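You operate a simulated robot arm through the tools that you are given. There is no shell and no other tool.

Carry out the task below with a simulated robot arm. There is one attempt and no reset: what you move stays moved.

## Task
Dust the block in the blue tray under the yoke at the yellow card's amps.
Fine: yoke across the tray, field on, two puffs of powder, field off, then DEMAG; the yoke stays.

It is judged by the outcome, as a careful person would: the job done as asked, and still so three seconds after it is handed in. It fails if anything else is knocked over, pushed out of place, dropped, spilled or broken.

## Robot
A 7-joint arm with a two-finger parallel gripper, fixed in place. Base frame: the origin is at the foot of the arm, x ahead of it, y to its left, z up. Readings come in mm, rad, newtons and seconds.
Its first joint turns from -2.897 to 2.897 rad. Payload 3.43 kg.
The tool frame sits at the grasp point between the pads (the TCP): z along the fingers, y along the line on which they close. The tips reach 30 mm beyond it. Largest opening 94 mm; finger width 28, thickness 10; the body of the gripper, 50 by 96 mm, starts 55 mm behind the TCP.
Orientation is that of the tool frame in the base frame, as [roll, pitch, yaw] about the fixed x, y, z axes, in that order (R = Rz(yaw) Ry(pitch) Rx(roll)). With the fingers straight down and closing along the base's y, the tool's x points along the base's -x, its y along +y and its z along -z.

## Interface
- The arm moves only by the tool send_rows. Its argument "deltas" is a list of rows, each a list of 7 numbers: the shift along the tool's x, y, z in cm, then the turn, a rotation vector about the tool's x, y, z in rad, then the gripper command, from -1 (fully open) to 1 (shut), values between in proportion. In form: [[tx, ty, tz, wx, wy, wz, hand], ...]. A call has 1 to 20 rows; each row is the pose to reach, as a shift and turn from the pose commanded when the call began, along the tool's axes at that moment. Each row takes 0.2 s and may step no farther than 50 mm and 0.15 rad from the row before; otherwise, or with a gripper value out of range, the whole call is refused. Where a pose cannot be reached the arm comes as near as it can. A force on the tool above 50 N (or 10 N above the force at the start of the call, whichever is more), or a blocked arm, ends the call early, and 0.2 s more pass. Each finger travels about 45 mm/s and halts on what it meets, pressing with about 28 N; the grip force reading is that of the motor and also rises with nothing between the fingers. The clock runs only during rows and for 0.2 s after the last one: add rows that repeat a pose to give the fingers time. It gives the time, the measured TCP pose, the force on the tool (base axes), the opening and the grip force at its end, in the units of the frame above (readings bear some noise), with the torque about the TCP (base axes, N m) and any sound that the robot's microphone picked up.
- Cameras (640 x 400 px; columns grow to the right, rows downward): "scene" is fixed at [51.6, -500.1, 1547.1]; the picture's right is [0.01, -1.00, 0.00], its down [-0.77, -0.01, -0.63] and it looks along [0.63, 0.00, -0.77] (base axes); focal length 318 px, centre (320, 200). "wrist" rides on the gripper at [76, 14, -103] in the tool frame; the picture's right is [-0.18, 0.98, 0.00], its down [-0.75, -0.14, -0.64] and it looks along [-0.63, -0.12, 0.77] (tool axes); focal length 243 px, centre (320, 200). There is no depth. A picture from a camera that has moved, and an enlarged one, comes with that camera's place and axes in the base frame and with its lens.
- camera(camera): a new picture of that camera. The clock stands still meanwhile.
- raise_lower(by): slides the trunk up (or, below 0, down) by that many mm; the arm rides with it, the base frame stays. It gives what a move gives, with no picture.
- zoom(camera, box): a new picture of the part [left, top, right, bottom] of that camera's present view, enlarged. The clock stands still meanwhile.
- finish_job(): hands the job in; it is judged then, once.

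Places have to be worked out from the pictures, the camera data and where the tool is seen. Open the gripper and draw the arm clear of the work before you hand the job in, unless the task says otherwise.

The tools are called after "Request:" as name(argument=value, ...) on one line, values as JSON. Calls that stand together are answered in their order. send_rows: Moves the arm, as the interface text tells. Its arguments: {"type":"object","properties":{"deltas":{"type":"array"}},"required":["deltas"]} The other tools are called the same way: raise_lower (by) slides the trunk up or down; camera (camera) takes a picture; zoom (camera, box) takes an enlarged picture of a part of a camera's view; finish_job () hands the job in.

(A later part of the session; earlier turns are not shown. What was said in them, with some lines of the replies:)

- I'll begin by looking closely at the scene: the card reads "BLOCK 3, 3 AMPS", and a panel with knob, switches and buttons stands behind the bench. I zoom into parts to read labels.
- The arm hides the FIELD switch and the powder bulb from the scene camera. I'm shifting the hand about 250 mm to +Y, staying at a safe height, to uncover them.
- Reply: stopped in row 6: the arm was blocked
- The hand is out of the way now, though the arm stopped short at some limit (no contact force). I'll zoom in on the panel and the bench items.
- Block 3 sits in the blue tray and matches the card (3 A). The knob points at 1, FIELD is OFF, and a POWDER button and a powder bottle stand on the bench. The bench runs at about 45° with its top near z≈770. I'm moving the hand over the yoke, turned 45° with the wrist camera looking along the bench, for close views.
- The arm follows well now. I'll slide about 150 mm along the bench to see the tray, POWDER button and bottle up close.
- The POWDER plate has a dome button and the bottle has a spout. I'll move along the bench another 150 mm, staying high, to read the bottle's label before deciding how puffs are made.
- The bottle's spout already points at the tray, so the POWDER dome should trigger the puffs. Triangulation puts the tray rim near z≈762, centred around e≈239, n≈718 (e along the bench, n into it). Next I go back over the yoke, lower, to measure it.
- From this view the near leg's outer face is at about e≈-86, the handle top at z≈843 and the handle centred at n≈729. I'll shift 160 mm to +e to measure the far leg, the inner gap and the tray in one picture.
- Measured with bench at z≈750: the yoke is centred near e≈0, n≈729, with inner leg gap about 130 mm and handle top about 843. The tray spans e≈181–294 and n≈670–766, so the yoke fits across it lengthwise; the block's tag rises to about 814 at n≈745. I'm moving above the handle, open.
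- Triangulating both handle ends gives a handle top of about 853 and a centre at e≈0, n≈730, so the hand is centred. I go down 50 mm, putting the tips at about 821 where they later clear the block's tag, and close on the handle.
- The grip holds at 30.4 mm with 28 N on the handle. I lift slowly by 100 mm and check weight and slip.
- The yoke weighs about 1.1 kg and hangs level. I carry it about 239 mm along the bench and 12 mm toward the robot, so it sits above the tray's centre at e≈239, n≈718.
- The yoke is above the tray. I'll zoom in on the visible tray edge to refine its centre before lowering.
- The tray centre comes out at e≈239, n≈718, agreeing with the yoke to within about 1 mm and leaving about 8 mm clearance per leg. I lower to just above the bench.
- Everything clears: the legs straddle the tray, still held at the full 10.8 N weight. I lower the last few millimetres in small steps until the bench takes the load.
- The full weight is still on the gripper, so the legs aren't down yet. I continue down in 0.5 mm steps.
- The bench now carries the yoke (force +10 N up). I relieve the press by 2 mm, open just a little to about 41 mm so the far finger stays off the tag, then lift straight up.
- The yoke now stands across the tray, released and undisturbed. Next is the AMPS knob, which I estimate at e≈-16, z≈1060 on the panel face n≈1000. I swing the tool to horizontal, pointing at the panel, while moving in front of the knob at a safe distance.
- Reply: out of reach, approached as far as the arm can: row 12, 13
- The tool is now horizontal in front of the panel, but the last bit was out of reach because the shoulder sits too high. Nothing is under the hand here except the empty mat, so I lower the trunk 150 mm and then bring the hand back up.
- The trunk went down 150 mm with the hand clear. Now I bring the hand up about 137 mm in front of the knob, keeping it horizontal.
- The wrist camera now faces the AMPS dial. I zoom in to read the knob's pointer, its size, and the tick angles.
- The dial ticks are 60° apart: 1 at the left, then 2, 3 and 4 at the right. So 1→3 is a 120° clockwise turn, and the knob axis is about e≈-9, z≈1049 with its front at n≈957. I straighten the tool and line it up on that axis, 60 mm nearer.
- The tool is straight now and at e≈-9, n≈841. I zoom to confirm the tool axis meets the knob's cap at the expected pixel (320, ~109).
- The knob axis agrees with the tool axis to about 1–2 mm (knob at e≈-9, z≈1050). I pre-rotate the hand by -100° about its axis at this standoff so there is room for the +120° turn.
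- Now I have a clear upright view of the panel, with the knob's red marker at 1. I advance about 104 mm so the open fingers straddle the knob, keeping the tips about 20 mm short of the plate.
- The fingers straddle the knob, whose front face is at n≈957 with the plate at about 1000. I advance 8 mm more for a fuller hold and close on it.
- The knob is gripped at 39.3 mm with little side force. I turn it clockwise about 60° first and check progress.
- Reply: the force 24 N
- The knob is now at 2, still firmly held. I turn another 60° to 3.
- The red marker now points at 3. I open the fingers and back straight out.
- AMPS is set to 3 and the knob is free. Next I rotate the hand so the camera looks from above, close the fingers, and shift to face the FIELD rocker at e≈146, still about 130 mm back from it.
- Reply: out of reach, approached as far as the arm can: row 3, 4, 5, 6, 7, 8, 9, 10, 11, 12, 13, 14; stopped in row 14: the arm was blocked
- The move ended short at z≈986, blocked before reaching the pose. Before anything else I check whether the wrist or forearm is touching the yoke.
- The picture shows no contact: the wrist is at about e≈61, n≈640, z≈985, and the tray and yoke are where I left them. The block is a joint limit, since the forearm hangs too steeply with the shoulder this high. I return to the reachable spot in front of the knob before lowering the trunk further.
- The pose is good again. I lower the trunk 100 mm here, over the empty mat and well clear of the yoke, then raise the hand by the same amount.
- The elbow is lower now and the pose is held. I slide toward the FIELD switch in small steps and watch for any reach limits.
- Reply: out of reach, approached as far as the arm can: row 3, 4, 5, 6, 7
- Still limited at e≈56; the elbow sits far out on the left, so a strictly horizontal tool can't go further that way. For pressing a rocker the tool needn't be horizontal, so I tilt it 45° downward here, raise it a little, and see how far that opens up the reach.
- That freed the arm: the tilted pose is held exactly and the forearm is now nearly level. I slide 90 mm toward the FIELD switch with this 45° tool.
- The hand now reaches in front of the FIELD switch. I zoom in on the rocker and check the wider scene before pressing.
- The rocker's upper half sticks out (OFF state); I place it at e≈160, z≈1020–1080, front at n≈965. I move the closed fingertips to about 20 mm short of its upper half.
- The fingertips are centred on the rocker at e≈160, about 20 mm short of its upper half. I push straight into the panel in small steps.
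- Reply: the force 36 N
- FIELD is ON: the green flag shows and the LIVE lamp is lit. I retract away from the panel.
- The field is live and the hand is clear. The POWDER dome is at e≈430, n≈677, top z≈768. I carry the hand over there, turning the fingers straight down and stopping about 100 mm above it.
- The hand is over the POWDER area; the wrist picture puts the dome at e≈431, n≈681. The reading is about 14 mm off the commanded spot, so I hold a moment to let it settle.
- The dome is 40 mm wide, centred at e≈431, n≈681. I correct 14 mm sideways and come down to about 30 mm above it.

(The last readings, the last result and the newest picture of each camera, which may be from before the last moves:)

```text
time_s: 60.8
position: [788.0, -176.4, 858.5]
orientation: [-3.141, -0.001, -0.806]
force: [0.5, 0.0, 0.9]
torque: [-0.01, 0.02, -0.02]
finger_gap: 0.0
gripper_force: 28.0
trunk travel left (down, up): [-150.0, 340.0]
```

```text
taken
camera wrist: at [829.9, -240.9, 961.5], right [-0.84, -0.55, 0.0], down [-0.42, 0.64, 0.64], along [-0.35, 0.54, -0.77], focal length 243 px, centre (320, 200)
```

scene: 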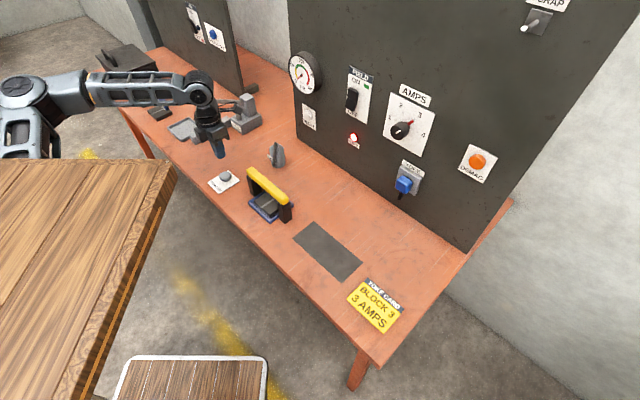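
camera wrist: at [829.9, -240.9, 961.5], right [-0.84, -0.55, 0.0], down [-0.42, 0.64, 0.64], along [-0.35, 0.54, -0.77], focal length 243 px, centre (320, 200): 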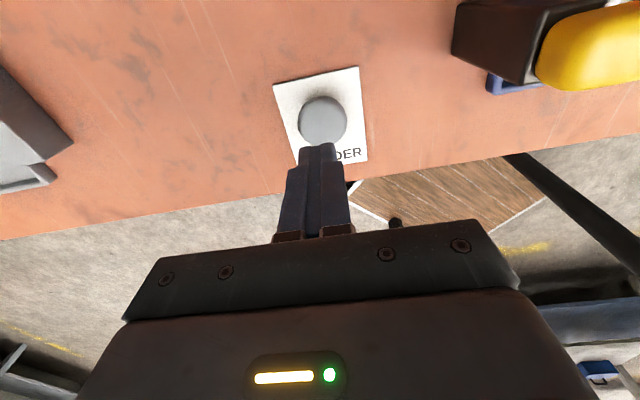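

The fingertips are centred over the dome. First puff: I go down onto it, press in small steps until it bottoms, then lift off.

Request:
send_rows(deltas=[[0, 0, 2.5, 0, 0, 0, 1], [0, 0, 4.5, 0, 0, 0, 1], [0, 0, 5.5, 0, 0, 0, 1], [0, 0, 6.0, 0, 0, 0, 1], [0, 0, 6.4, 0, 0, 0, 1], [0, 0, 6.4, 0, 0, 0, 1]])

Request:
zoom(camera="scene", box=[180, 120, 320, 240])

Request:
camera(camera="wrist")

```text
time_s: 62.2
position: [791.0, -165.0, 798.1]
orientation: [-3.138, -0.001, -0.784]
force: [-4.9, 12.2, 38.8]
torque: [0.32, 0.13, 0.09]
finger_gap: 0.0
gripper_force: 27.4
trunk travel left (down, up): [-150.0, 340.0]
heard: click
```

```text
3.33 times, centred on (250, 180) of scene
camera zoom: at [51.6, -500.1, 1547.1], right [0.01, -1.0, 0.0], down [-0.77, -0.01, -0.63], along [0.63, 0.0, -0.77], focal length 1059 px, centre (553, 267)
```

zoom: 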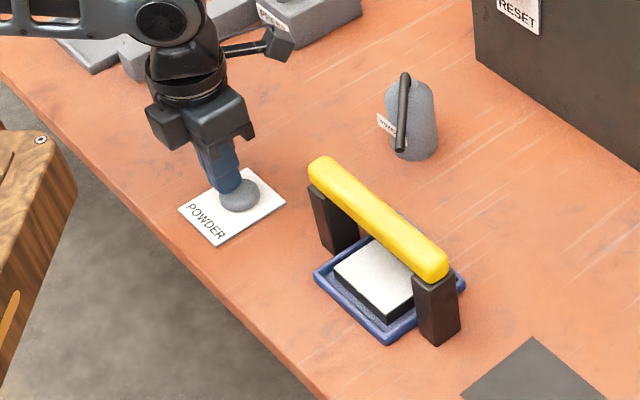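

```text
taken
camera wrist: at [834.9, -228.5, 900.0], right [-0.82, -0.57, 0.0], down [-0.44, 0.63, 0.64], along [-0.36, 0.53, -0.77], focal length 243 px, centre (320, 200)
```

wrist: 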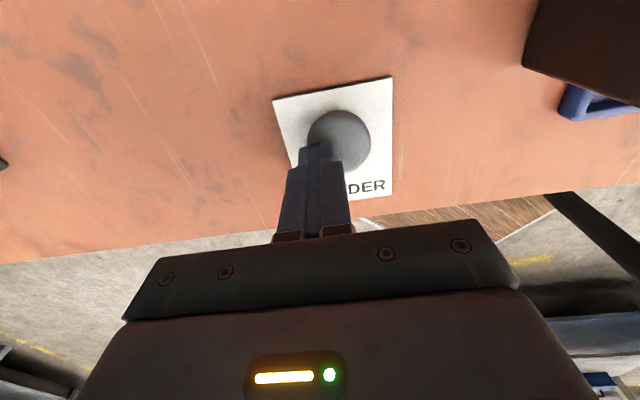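

A click sounded and the block's top turned white: that is puff one. The tip has drifted about 11 mm to +e, so I lift 30 mm clear and re-check position before the second.

Request:
send_rows(deltas=[[0, 0, -1.0, 0, 0, 0, 1], [0, 0, -2.5, 0, 0, 0, 1], [0, 0, -4.0, 0, 0, 0, 1], [0, 0, -4.0, 0, 0, 0, 1]])

Request:
camera(camera="wrist")

Request:
zoom(camera="scene", box=[180, 120, 320, 240])

```text
time_s: 63.2
position: [789.7, -169.8, 833.9]
orientation: [3.139, 0.002, -0.795]
force: [-0.1, 0.1, 0.8]
torque: [0.02, 0.0, 0.01]
finger_gap: 0.2
gripper_force: 27.9
trunk travel left (down, up): [-150.0, 340.0]
```

```text
taken
camera wrist: at [834.1, -234.4, 936.9], right [-0.83, -0.56, 0.0], down [-0.43, 0.64, 0.64], along [-0.36, 0.53, -0.77], focal length 243 px, centre (320, 200)
```

wrist: 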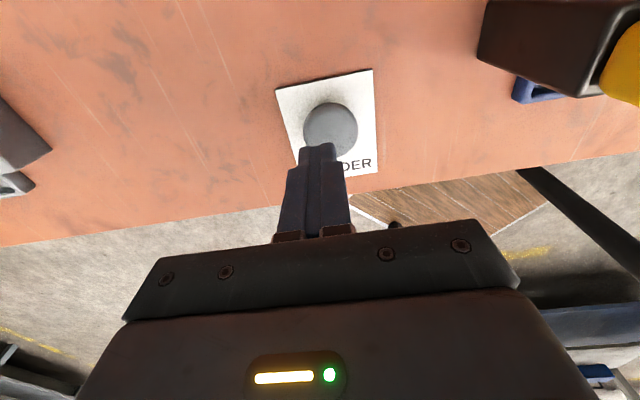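

```text
3.33 times, centred on (250, 180) of scene
camera zoom: at [51.6, -500.1, 1547.1], right [0.01, -1.0, 0.0], down [-0.77, -0.01, -0.63], along [0.63, 0.0, -0.77], focal length 1059 px, centre (553, 267)
```

zoom: 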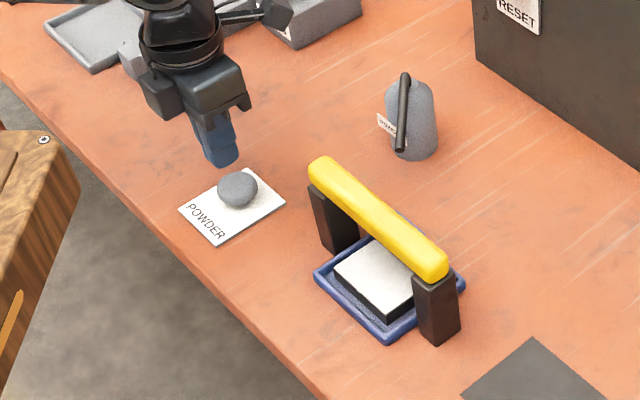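

The button has popped back and only one puff's worth of powder shows. I shift 9 mm back toward the dome's centre and press a second time.

Request:
send_rows(deltas=[[0.1, 0.9, 0.5, 0, 0, 0, 1], [0.2, 0.9, 1.5, 0, 0, 0, 1], [0.2, 0.9, 2.5, 0, 0, 0, 1], [0.2, 0.9, 3.3, 0, 0, 0, 1], [0.2, 0.9, 3.7, 0, 0, 0, 1], [0.2, 0.9, 4.0, 0, 0, 0, 1], [0.2, 0.9, 4.0, 0, 0, 0, 1]])

Request:
zoom(camera="scene", box=[180, 120, 320, 240])

```text
time_s: 64.8
position: [786.7, -174.0, 799.0]
orientation: [-3.139, -0.002, -0.785]
force: [5.6, 8.9, 36.7]
torque: [0.3, -0.14, 0.0]
finger_gap: 0.1
gripper_force: 28.3
trunk travel left (down, up): [-150.0, 340.0]
heard: click
```

```text
3.33 times, centred on (250, 180) of scene
camera zoom: at [51.6, -500.1, 1547.1], right [0.01, -1.0, 0.0], down [-0.77, -0.01, -0.63], along [0.63, 0.0, -0.77], focal length 1059 px, centre (553, 267)
```

zoom: 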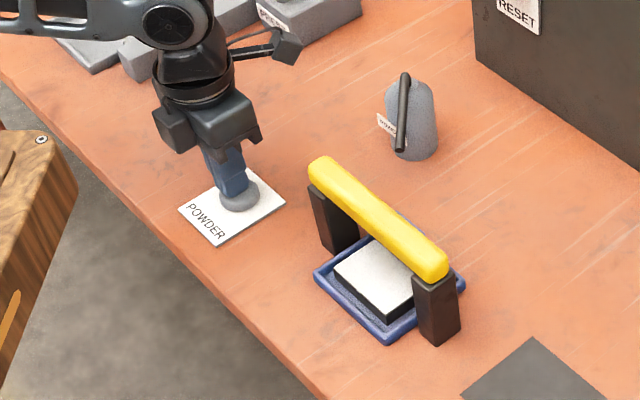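

Second click: two puffs are done. I lift straight up off the button, then ease toward the switch side.

Request:
send_rows(deltas=[[0, 0, -1.0, 0, 0, 0, 1], [0, 0, -3.0, 0, 0, 0, 1], [0, 1.0, -6.0, 0, 0, 0, 1], [0, 3.0, -9.0, 0, 0, 0, 1], [0, 5.0, -12.0, 0, 0, 0, 1], [0, 5.0, -12.0, 0, 0, 0, 1]])

Request:
camera(camera="scene")

Request:
zoom(camera="scene", box=[240, 160, 310, 230])

```text
time_s: 66.2
position: [751.6, -209.9, 914.7]
orientation: [-3.14, 0.003, -0.784]
force: [-0.2, 0.8, 0.4]
torque: [0.0, -0.02, -0.02]
finger_gap: 0.0
gripper_force: 28.0
trunk travel left (down, up): [-150.0, 340.0]
```

```text
taken
```

scene: 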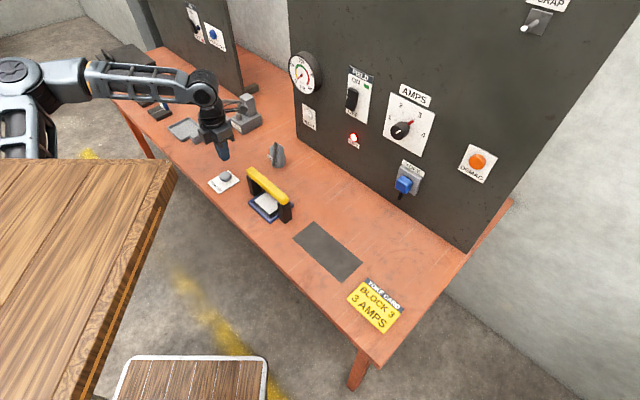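

```text
5.71 times, centred on (275, 195) of scene
camera zoom: at [51.6, -500.1, 1547.1], right [0.01, -1.0, 0.0], down [-0.77, -0.01, -0.63], along [0.63, 0.0, -0.77], focal length 1816 px, centre (577, 229)
```

zoom: 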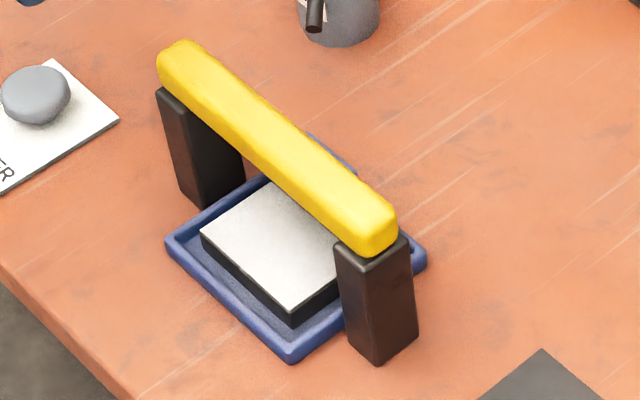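

The block is evenly dusted and everything else is in place. Now I go back to the FIELD switch, tilting the tool 45° again, to switch it off.

Request:
send_rows(deltas=[[1.5, 2.0, -3.2, 0, 0.08, 0, 1], [3.0, 4.5, -6.0, 0, 0.18, 0, 1], [4.5, 7.2, -8.5, 0, 0.28, 0, 1], [6.0, 10.0, -10.5, 0, 0.38, 0, 1], [7.8, 13.0, -12.5, 0, 0.48, 0, 1], [9.6, 16.0, -14.0, 0, 0.58, 0, 1], [11.4, 19.0, -15.3, 0, 0.69, 0, 1], [13.2, 22.2, -16.5, 0, 0.793, 0, 1], [13.2, 22.2, -16.5, 0, 0.793, 0, 1]])

Request:
camera(camera="scene")

Request:
camera(camera="wrist")

```text
time_s: 68.2
position: [691.8, -460.6, 1073.9]
orientation: [3.113, -0.78, -0.761]
force: [0.1, -0.2, 0.8]
torque: [0.0, -0.01, -0.05]
finger_gap: 0.0
gripper_force: 27.8
trunk travel left (down, up): [-150.0, 340.0]
```

```text
taken
```

scene: 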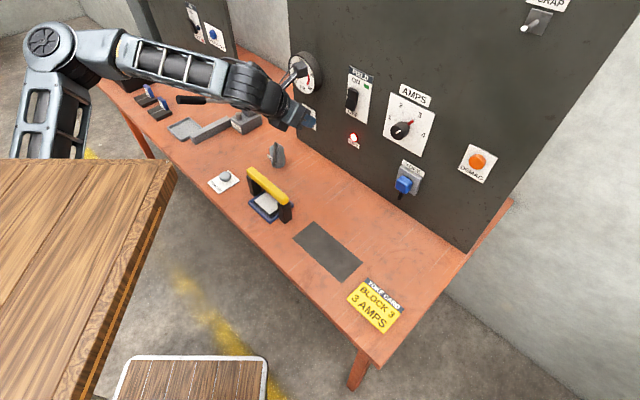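

```text
taken
camera wrist: at [670.2, -455.7, 1199.4], right [-0.79, -0.61, -0.11], down [-0.6, 0.79, -0.08], along [0.13, 0.01, -0.99], focal length 243 px, centre (320, 200)
```

wrist: 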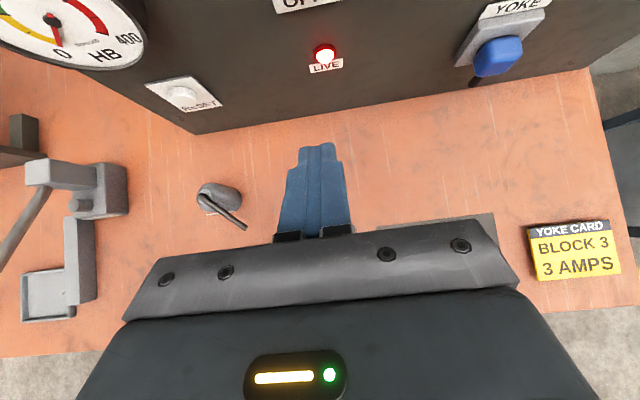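

The hand is back in front of the switch with LIVE still lit. I move in to about 20 mm short of the rocker's lower half, which now sticks out.

Request:
send_rows(deltas=[[1.26, 0.1, 2.28, 0, 0, 0, 1], [2.52, 0.2, 4.56, 0, 0, 0, 1], [3.78, 0.3, 6.84, 0, 0, 0, 1], [5.04, 0.35, 9.12, 0, 0, 0, 1], [5.04, 0.35, 9.12, 0, 0, 0, 1]])

Request:
camera(camera="wrist")

Request:
zoom(camera="scene", box=[280, 30, 420, 150])

```text
time_s: 69.4
position: [756.6, -533.1, 1052.0]
orientation: [-3.14, -0.793, -0.786]
force: [-0.7, -0.4, -0.1]
torque: [0.03, 0.03, -0.02]
finger_gap: 0.2
gripper_force: 28.2
trunk travel left (down, up): [-150.0, 340.0]
```

```text
taken
camera wrist: at [732.9, -528.7, 1177.3], right [-0.79, -0.6, -0.13], down [-0.6, 0.8, -0.09], along [0.16, 0.01, -0.99], focal length 243 px, centre (320, 200)
```

wrist: 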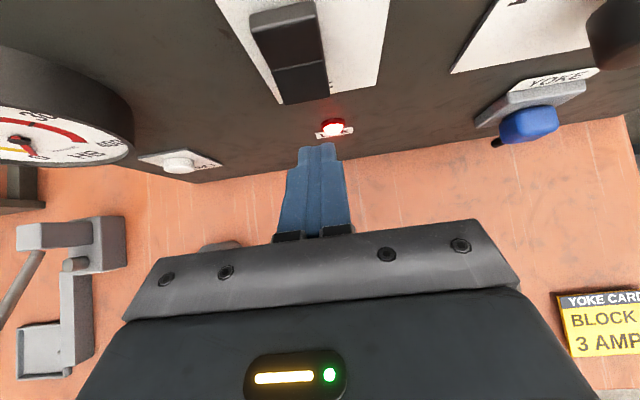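

```text
3.33 times, centred on (350, 90) of scene
camera zoom: at [51.6, -500.1, 1547.1], right [0.01, -1.0, 0.0], down [-0.77, -0.01, -0.63], along [0.63, 0.0, -0.77], focal length 1059 px, centre (220, 567)
```

zoom: 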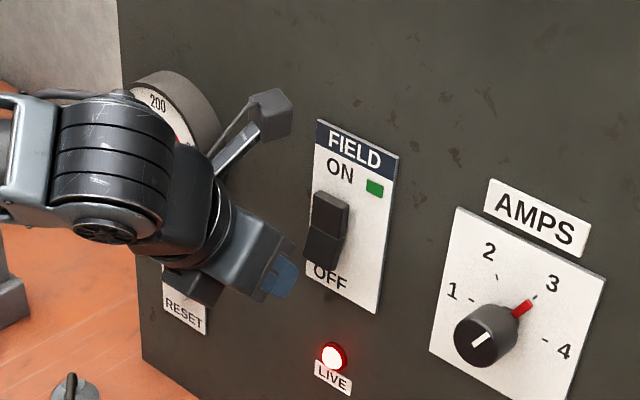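

The tip is at e≈158 and about 8 mm high for the lower half. I drop 8 mm and push straight in, in small steps.

Request:
send_rows(deltas=[[0.13, 0, 1.27, 0, 0, 0, 1], [0.83, 0, 1.99, 0, 0, 0, 1], [1.25, 0, 2.41, 0, 0, 0, 1], [1.6, 0, 2.77, 0, 0, 0, 1], [1.89, 0, 3.05, 0, 0, 0, 1], [2.17, 0, 3.34, 0, 0, 0, 1], [2.17, 0, 3.34, 0, 0, 0, 1]])

Request:
zoom(camera="scene", box=[280, 30, 420, 150])

Request:
camera(camera="wrist")

```text
time_s: 71.0
position: [781.9, -560.3, 1043.4]
orientation: [3.141, -0.793, -0.785]
force: [-0.2, 0.1, -0.8]
torque: [0.0, 0.0, 0.02]
finger_gap: 0.0
gripper_force: 27.8
trunk travel left (down, up): [-150.0, 340.0]
```

```text
3.33 times, centred on (350, 90) of scene
camera zoom: at [51.6, -500.1, 1547.1], right [0.01, -1.0, 0.0], down [-0.77, -0.01, -0.63], along [0.63, 0.0, -0.77], focal length 1059 px, centre (220, 567)
```

zoom: 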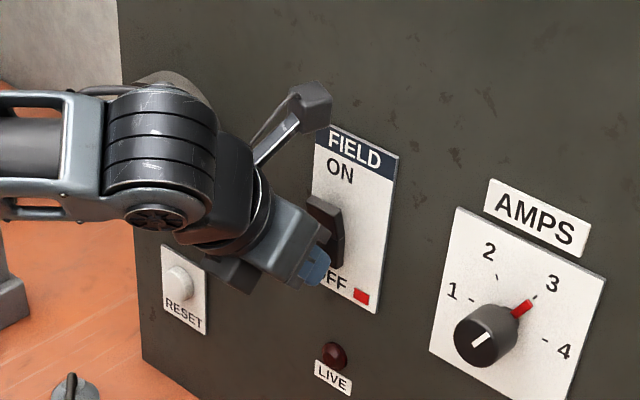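

```text
taken
camera wrist: at [759.1, -556.4, 1169.9], right [-0.79, -0.6, -0.13], down [-0.6, 0.8, -0.09], along [0.16, 0.01, -0.99], focal length 243 px, centre (320, 200)
```

wrist: 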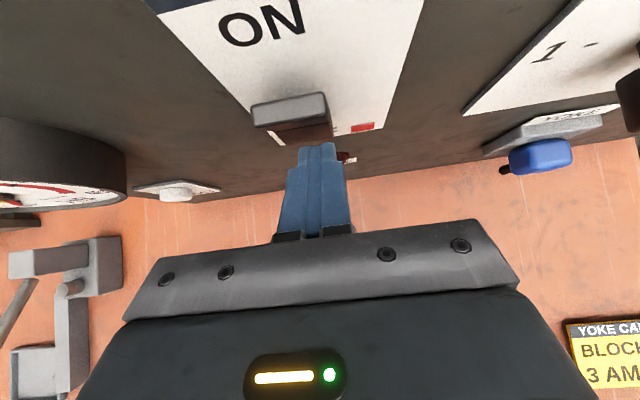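

FIELD is OFF: the red flag is back and the LIVE lamp is dark. I retract from the panel.

Request:
send_rows(deltas=[[-1.4, 0, -1.43, 0, 0, 0, 1], [-4.2, 0, -4.28, 0, 0, 0, 1], [-7.0, 0, -7.13, 0, 0, 0, 1], [-8.4, 0, -8.55, 0, 0, 0, 1], [-8.4, 0, -8.55, 0, 0, 0, 1]])

Request:
camera(camera="scene")

```text
time_s: 72.2
position: [696.4, -475.1, 1043.3]
orientation: [-3.139, -0.792, -0.785]
force: [0.1, -0.4, 0.2]
torque: [-0.01, -0.02, 0.01]
finger_gap: 0.0
gripper_force: 27.7
trunk travel left (down, up): [-150.0, 340.0]
```

```text
taken
```

scene: 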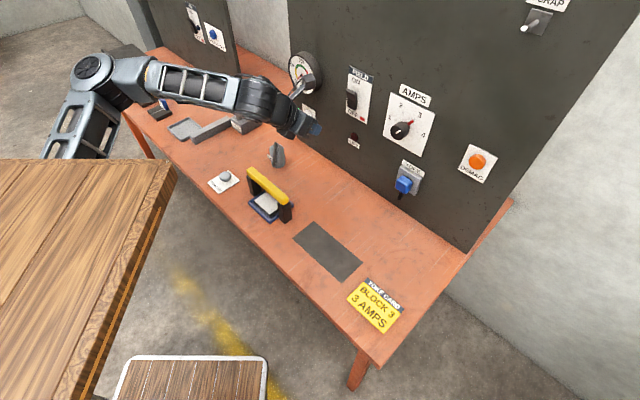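

Next is DEMAG, estimated at e≈-195, z≈1060. I slide along in front of the panel, keeping about 130 mm back, to reach it.

Request:
send_rows(deltas=[[0.5, 3.5, -0.6, 0, 0, 0, 1], [1.0, 7.5, -1.2, 0, 0, 0, 1], [1.5, 11.5, -1.8, 0, 0, 0, 1], [2.0, 15.5, -2.2, 0, 0, 0, 1], [2.3, 19.5, -2.3, 0, 0, 0, 1], [2.3, 23.5, -2.3, 0, 0, 0, 1], [2.3, 27.5, -2.3, 0, 0, 0, 1], [2.3, 31.5, -2.3, 0, 0, 0, 1], [2.3, 35.1, -2.3, 0, 0, 0, 1], [2.3, 35.1, -2.3, 0, 0, 0, 1]])

Request:
camera(camera="wrist")

Request:
camera(camera="scene")

```text
time_s: 74.4
position: [448.8, -724.9, 1075.2]
orientation: [-3.14, -0.792, -0.786]
force: [0.0, 0.3, -1.1]
torque: [0.02, 0.0, 0.0]
finger_gap: 0.2
gripper_force: 27.8
trunk travel left (down, up): [-150.0, 340.0]
```

```text
taken
camera wrist: at [426.4, -721.3, 1201.9], right [-0.79, -0.6, -0.13], down [-0.6, 0.8, -0.09], along [0.16, 0.01, -0.99], focal length 243 px, centre (320, 200)
```

wrist: 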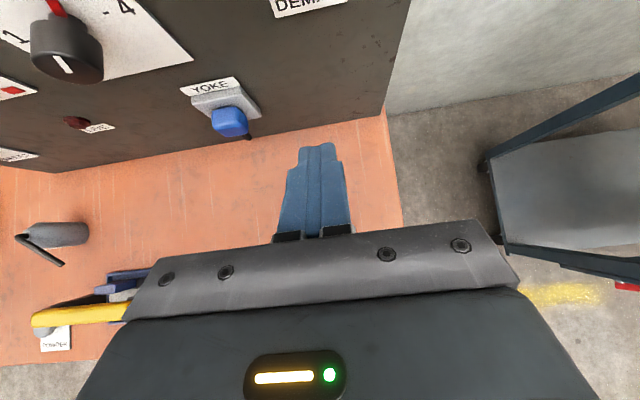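

```text
taken
```

scene: 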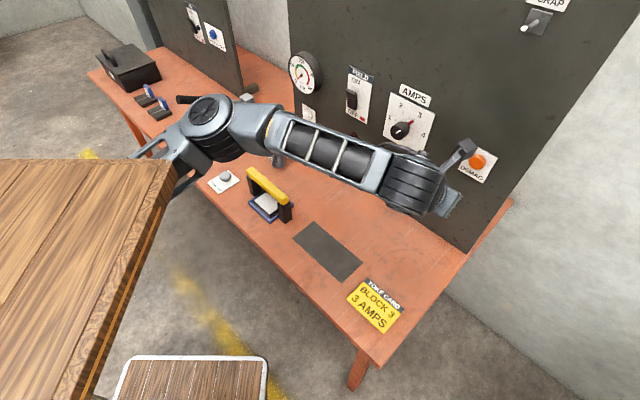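

The hand reaches here fine. I approach to about 35 mm short of the DEMAG button and check alignment.

Request:
send_rows(deltas=[[1.4, 0.1, 1.6, 0, 0, 0, 1], [2.8, 0.2, 3.2, 0, 0, 0, 1], [4.2, 0.3, 4.8, 0, 0, 0, 1], [5.6, 0.3, 6.41, 0, 0, 0, 1], [5.6, 0.3, 6.41, 0, 0, 0, 1]])

Request:
camera(camera="wrist")

Request:
zoom(camera="scene", box=[400, 110, 520, 220])

```text
time_s: 75.6
position: [507.0, -787.3, 1071.3]
orientation: [-3.14, -0.794, -0.786]
force: [0.1, 0.1, -0.1]
torque: [0.01, -0.02, -0.01]
finger_gap: 0.0
gripper_force: 27.9
trunk travel left (down, up): [-150.0, 340.0]
```

```text
taken
camera wrist: at [483.8, -783.3, 1196.4], right [-0.79, -0.6, -0.13], down [-0.6, 0.8, -0.09], along [0.16, 0.01, -0.99], focal length 243 px, centre (320, 200)
```

wrist: 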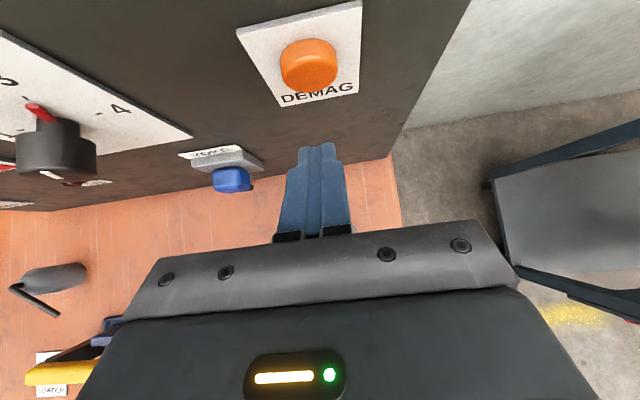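

```text
3.64 times, centred on (460, 165) of scene
camera zoom: at [51.6, -500.1, 1547.1], right [0.01, -1.0, 0.0], down [-0.77, -0.01, -0.63], along [0.63, 0.0, -0.77], focal length 1155 px, centre (-189, 327)
```

zoom: 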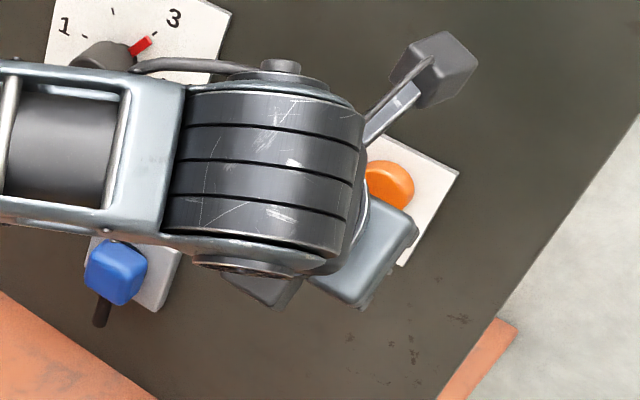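

The fingertips are lined up with the DEMAG button (e≈-198, z≈1060, front at n≈985). I press straight in with small steps.

Request:
send_rows(deltas=[[1.4, 0, 1.43, 0, 0, 0, 1], [2.25, 0, 2.28, 0, 0, 0, 1], [2.67, 0, 2.71, 0, 0, 0, 1], [2.95, 0, 2.99, 0, 0, 0, 1], [3.16, 0, 3.21, 0, 0, 0, 1], [3.37, 0, 3.42, 0, 0, 0, 1], [3.37, 0, 3.42, 0, 0, 0, 1]])

Request:
camera(camera="wrist")

```text
time_s: 77.2
position: [540.2, -820.0, 1071.0]
orientation: [-3.141, -0.791, -0.787]
force: [-15.9, 26.0, -2.6]
torque: [0.39, 0.21, 0.22]
finger_gap: 0.2
gripper_force: 27.7
trunk travel left (down, up): [-150.0, 340.0]
heard: click
```

```text
taken
camera wrist: at [516.7, -815.6, 1197.2], right [-0.79, -0.6, -0.13], down [-0.6, 0.8, -0.08], along [0.16, 0.01, -0.99], focal length 243 px, centre (320, 200)
```

wrist: 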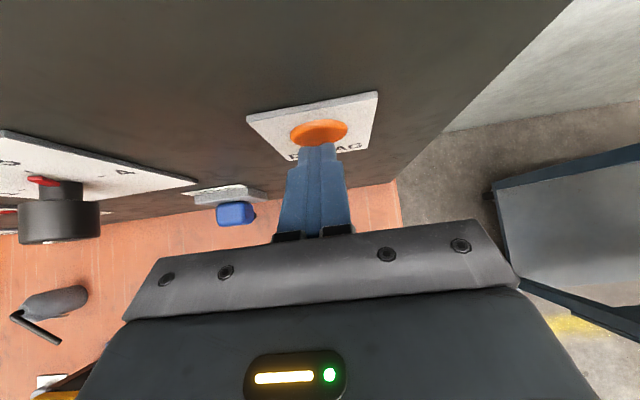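

DEMAG clicked under the press. I retract from the panel and check the whole scene.

Request:
send_rows(deltas=[[0, 0, 0, 0, 0, 0, 1], [-1.4, 0, -1.43, 0, 0, 0, 1], [-4.2, 0, -4.28, 0, 0, 0, 1], [-7.0, 0, -7.13, 0, 0, 0, 1], [-9.8, 0, -9.98, 0, 0, 0, 1], [-9.8, 0, -9.98, 0, 0, 0, 1]])

Request:
camera(camera="scene")

Request:
camera(camera="wrist")

```text
time_s: 78.6
position: [442.9, -721.8, 1073.3]
orientation: [-3.141, -0.791, -0.785]
force: [0.1, 0.0, 0.2]
torque: [0.01, 0.01, -0.01]
finger_gap: 0.2
gripper_force: 27.6
trunk travel left (down, up): [-150.0, 340.0]
```

```text
taken
```

scene: 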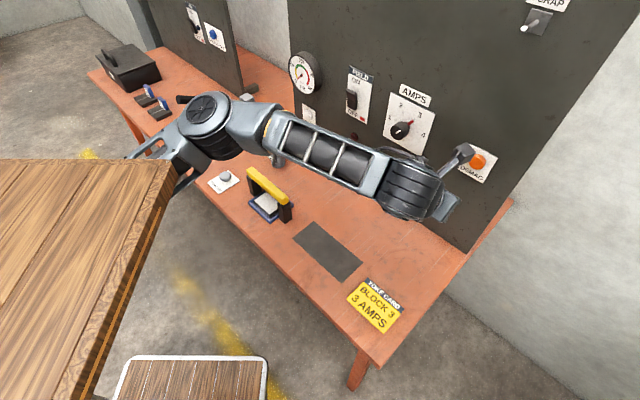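

```text
taken
camera wrist: at [419.4, -717.4, 1199.3], right [-0.79, -0.6, -0.13], down [-0.6, 0.8, -0.09], along [0.16, 0.01, -0.99], focal length 243 px, centre (320, 200)
```

wrist: 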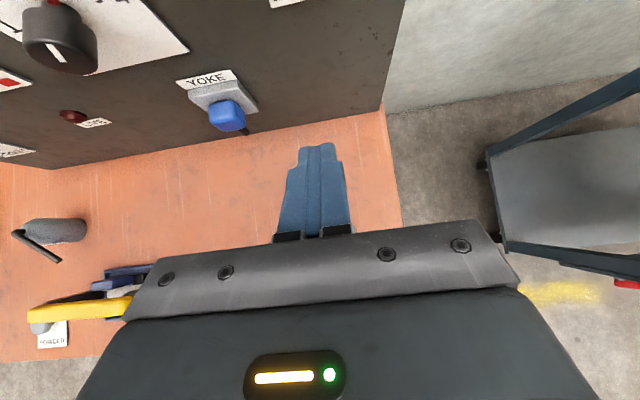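

The panel shows AMPS 3, FIELD off and LIVE dark, and DEMAG has been pressed. I draw the arm back and up, away from the bench fittings, and open the gripper.

Request:
send_rows(deltas=[[-1.2, 0, -3.0, 0, 0, 0, 0.5], [-2.5, 0, -6.0, 0, 0, 0, 0], [-3.7, 0, -9.0, 0, 0, 0, -0.5], [-5.0, 0, -12.0, 0, 0, 0, -1], [-6.2, 0, -14.9, 0, 0, 0, -1], [-6.2, 0, -14.9, 0, 0, 0, -1], [-6.2, 0, -14.9, 0, 0, 0, -1], [-6.2, 0, -14.9, 0, 0, 0, -1]])

Request:
camera(camera="scene")

Request:
zoom(camera="scene", box=[200, 140, 340, 240])

Request:
zoom(camera="scene", box=[280, 40, 510, 210])

```text
time_s: 80.4
position: [337.8, -616.1, 1125.0]
orientation: [-3.139, -0.779, -0.786]
force: [0.2, 0.9, -0.4]
torque: [-0.01, 0.0, 0.0]
finger_gap: 94.1
gripper_force: 0.0
trunk travel left (down, up): [-150.0, 340.0]
```

```text
taken
```

scene: 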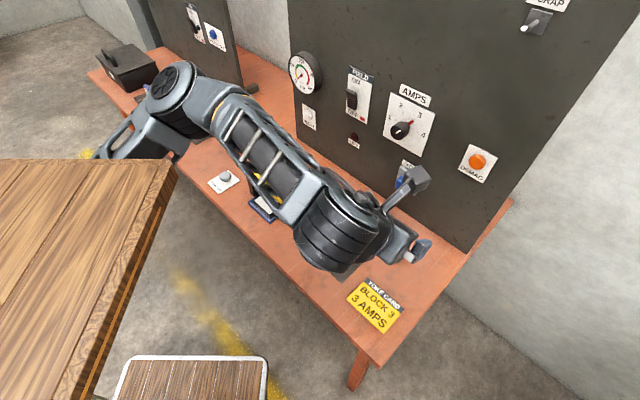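

```text
4.00 times, centred on (270, 190) of scene
camera zoom: at [51.6, -500.1, 1547.1], right [0.01, -1.0, 0.0], down [-0.77, -0.01, -0.63], along [0.63, 0.0, -0.77], focal length 1271 px, centre (520, 240)
```

zoom: 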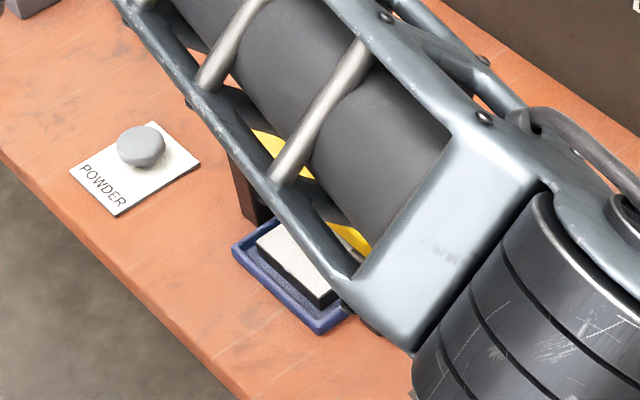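

```text
2.35 times, centred on (395, 125) of scene
camera zoom: at [51.6, -500.1, 1547.1], right [0.01, -1.0, 0.0], down [-0.77, -0.01, -0.63], along [0.63, 0.0, -0.77], focal length 748 px, centre (144, 376)
```

zoom: 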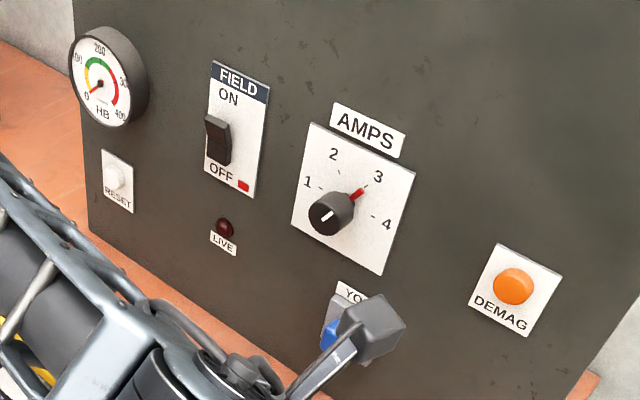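

Everything on the panel reads right and the tray hasn't moved. I raise the hand a bit more, for clearance and a clear final look at the yoke.

Request:
send_rows(deltas=[[2.5, 0, -2.5, 0, 0, 0, -1], [5.0, 1.0, -5.0, 0, 0, 0, -1], [7.5, 2.5, -6.0, 0, 0, 0, -1], [9.0, 4.0, -6.0, 0, 0, 0, -1], [9.0, 4.0, -6.0, 0, 0, 0, -1]])

Request:
camera(camera="scene")

Request:
camera(camera="wrist")

```text
time_s: 81.8
position: [360.3, -664.2, 1207.5]
orientation: [-3.128, -0.737, -0.748]
force: [0.2, -0.4, -0.4]
torque: [-0.01, -0.02, -0.01]
finger_gap: 94.2
gripper_force: 0.0
trunk travel left (down, up): [-150.0, 340.0]
stopped in row 5: the arm was blocked; the commanded pose is now the measured one
```

```text
taken
```

scene: 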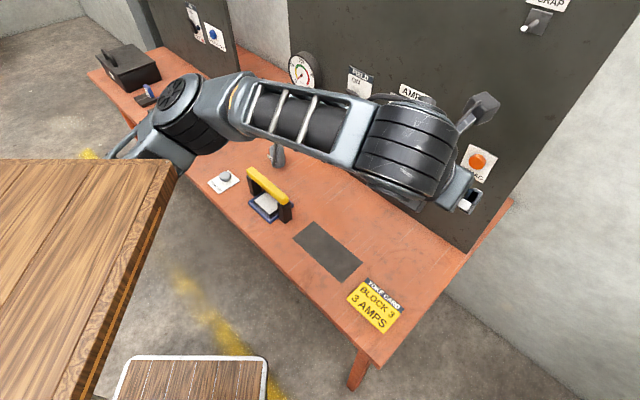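

```text
taken
camera wrist: at [340.9, -666.6, 1334.7], right [-0.76, -0.63, -0.13], down [-0.64, 0.77, -0.03], along [0.12, 0.06, -0.99], focal length 243 px, centre (320, 200)
```

wrist: 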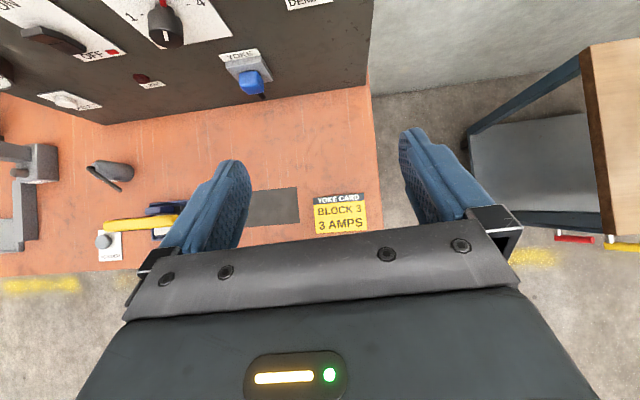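

The arm stopped at a joint limit in free air, well clear with no force. One last zoom on the yoke and tray before handing in.

Request:
zoom(camera="scene", box=[200, 140, 340, 240])

Request:
zoom(camera="wrist", box=[0, 0, 320, 200])

```text
4.00 times, centred on (270, 190) of scene
camera zoom: at [51.6, -500.1, 1547.1], right [0.01, -1.0, 0.0], down [-0.77, -0.01, -0.63], along [0.63, 0.0, -0.77], focal length 1271 px, centre (520, 240)
```

zoom: 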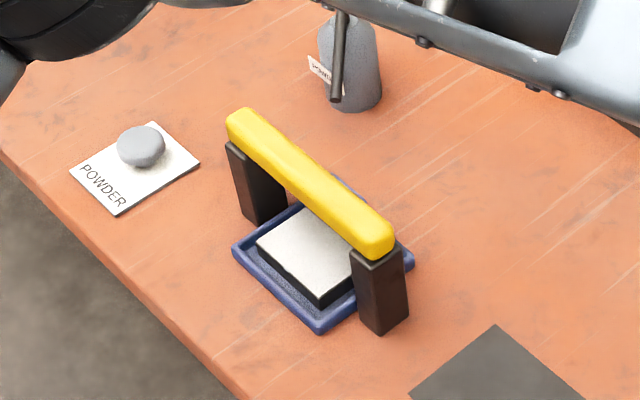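

```text
2.00 times, centred on (160, 100) of wrist
camera zoom: at [340.9, -666.6, 1334.7], right [-0.76, -0.63, -0.13], down [-0.64, 0.77, -0.03], along [0.12, 0.06, -0.99], focal length 485 px, centre (640, 400)
```

zoom: 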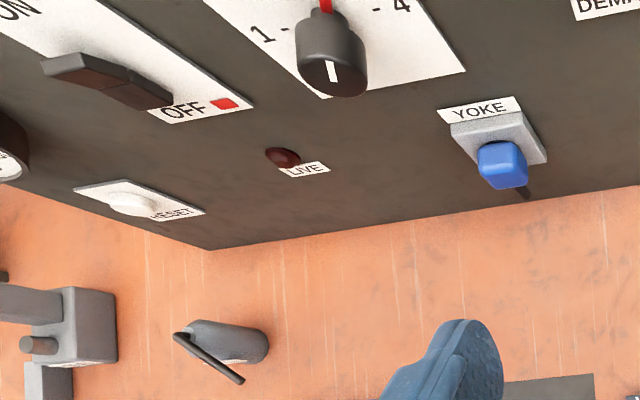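

The yoke stands across the blue tray and the block is dusted. AMPS is at 3, FIELD is off with LIVE dark, and DEMAG was pressed after that. The gripper is open and the arm is clear, so I hand in the job.

Request:
finish_job()

```text
The job is handed in.
```

Block 3 in the blue tray is dusted at 3 amps, as on the yellow card, and the job is handed in.

- **Yoke:** it stands across the tray with one leg on each side, and it is staying there.
- **AMPS:** I turned the knob from 1 to 3 and left it at 3.
- **Field on:** the LIVE lamp lit before any powder was released.
- **Powder:** I pressed POWDER twice and heard one click each time. The top of the block turned white.
- **Field off:** the red OFF flag is back and the LIVE lamp is dark.
- **DEMAG:** I pressed it once after the field was off and heard it click. The panel shows no other sign that it ran.

In the last pictures nothing else on the bench or panel had been moved or knocked over. The gripper is open and the arm is clear of the work. The trunk is 250 mm lower than at the start, because the arm could not reach the panel controls from its original height.
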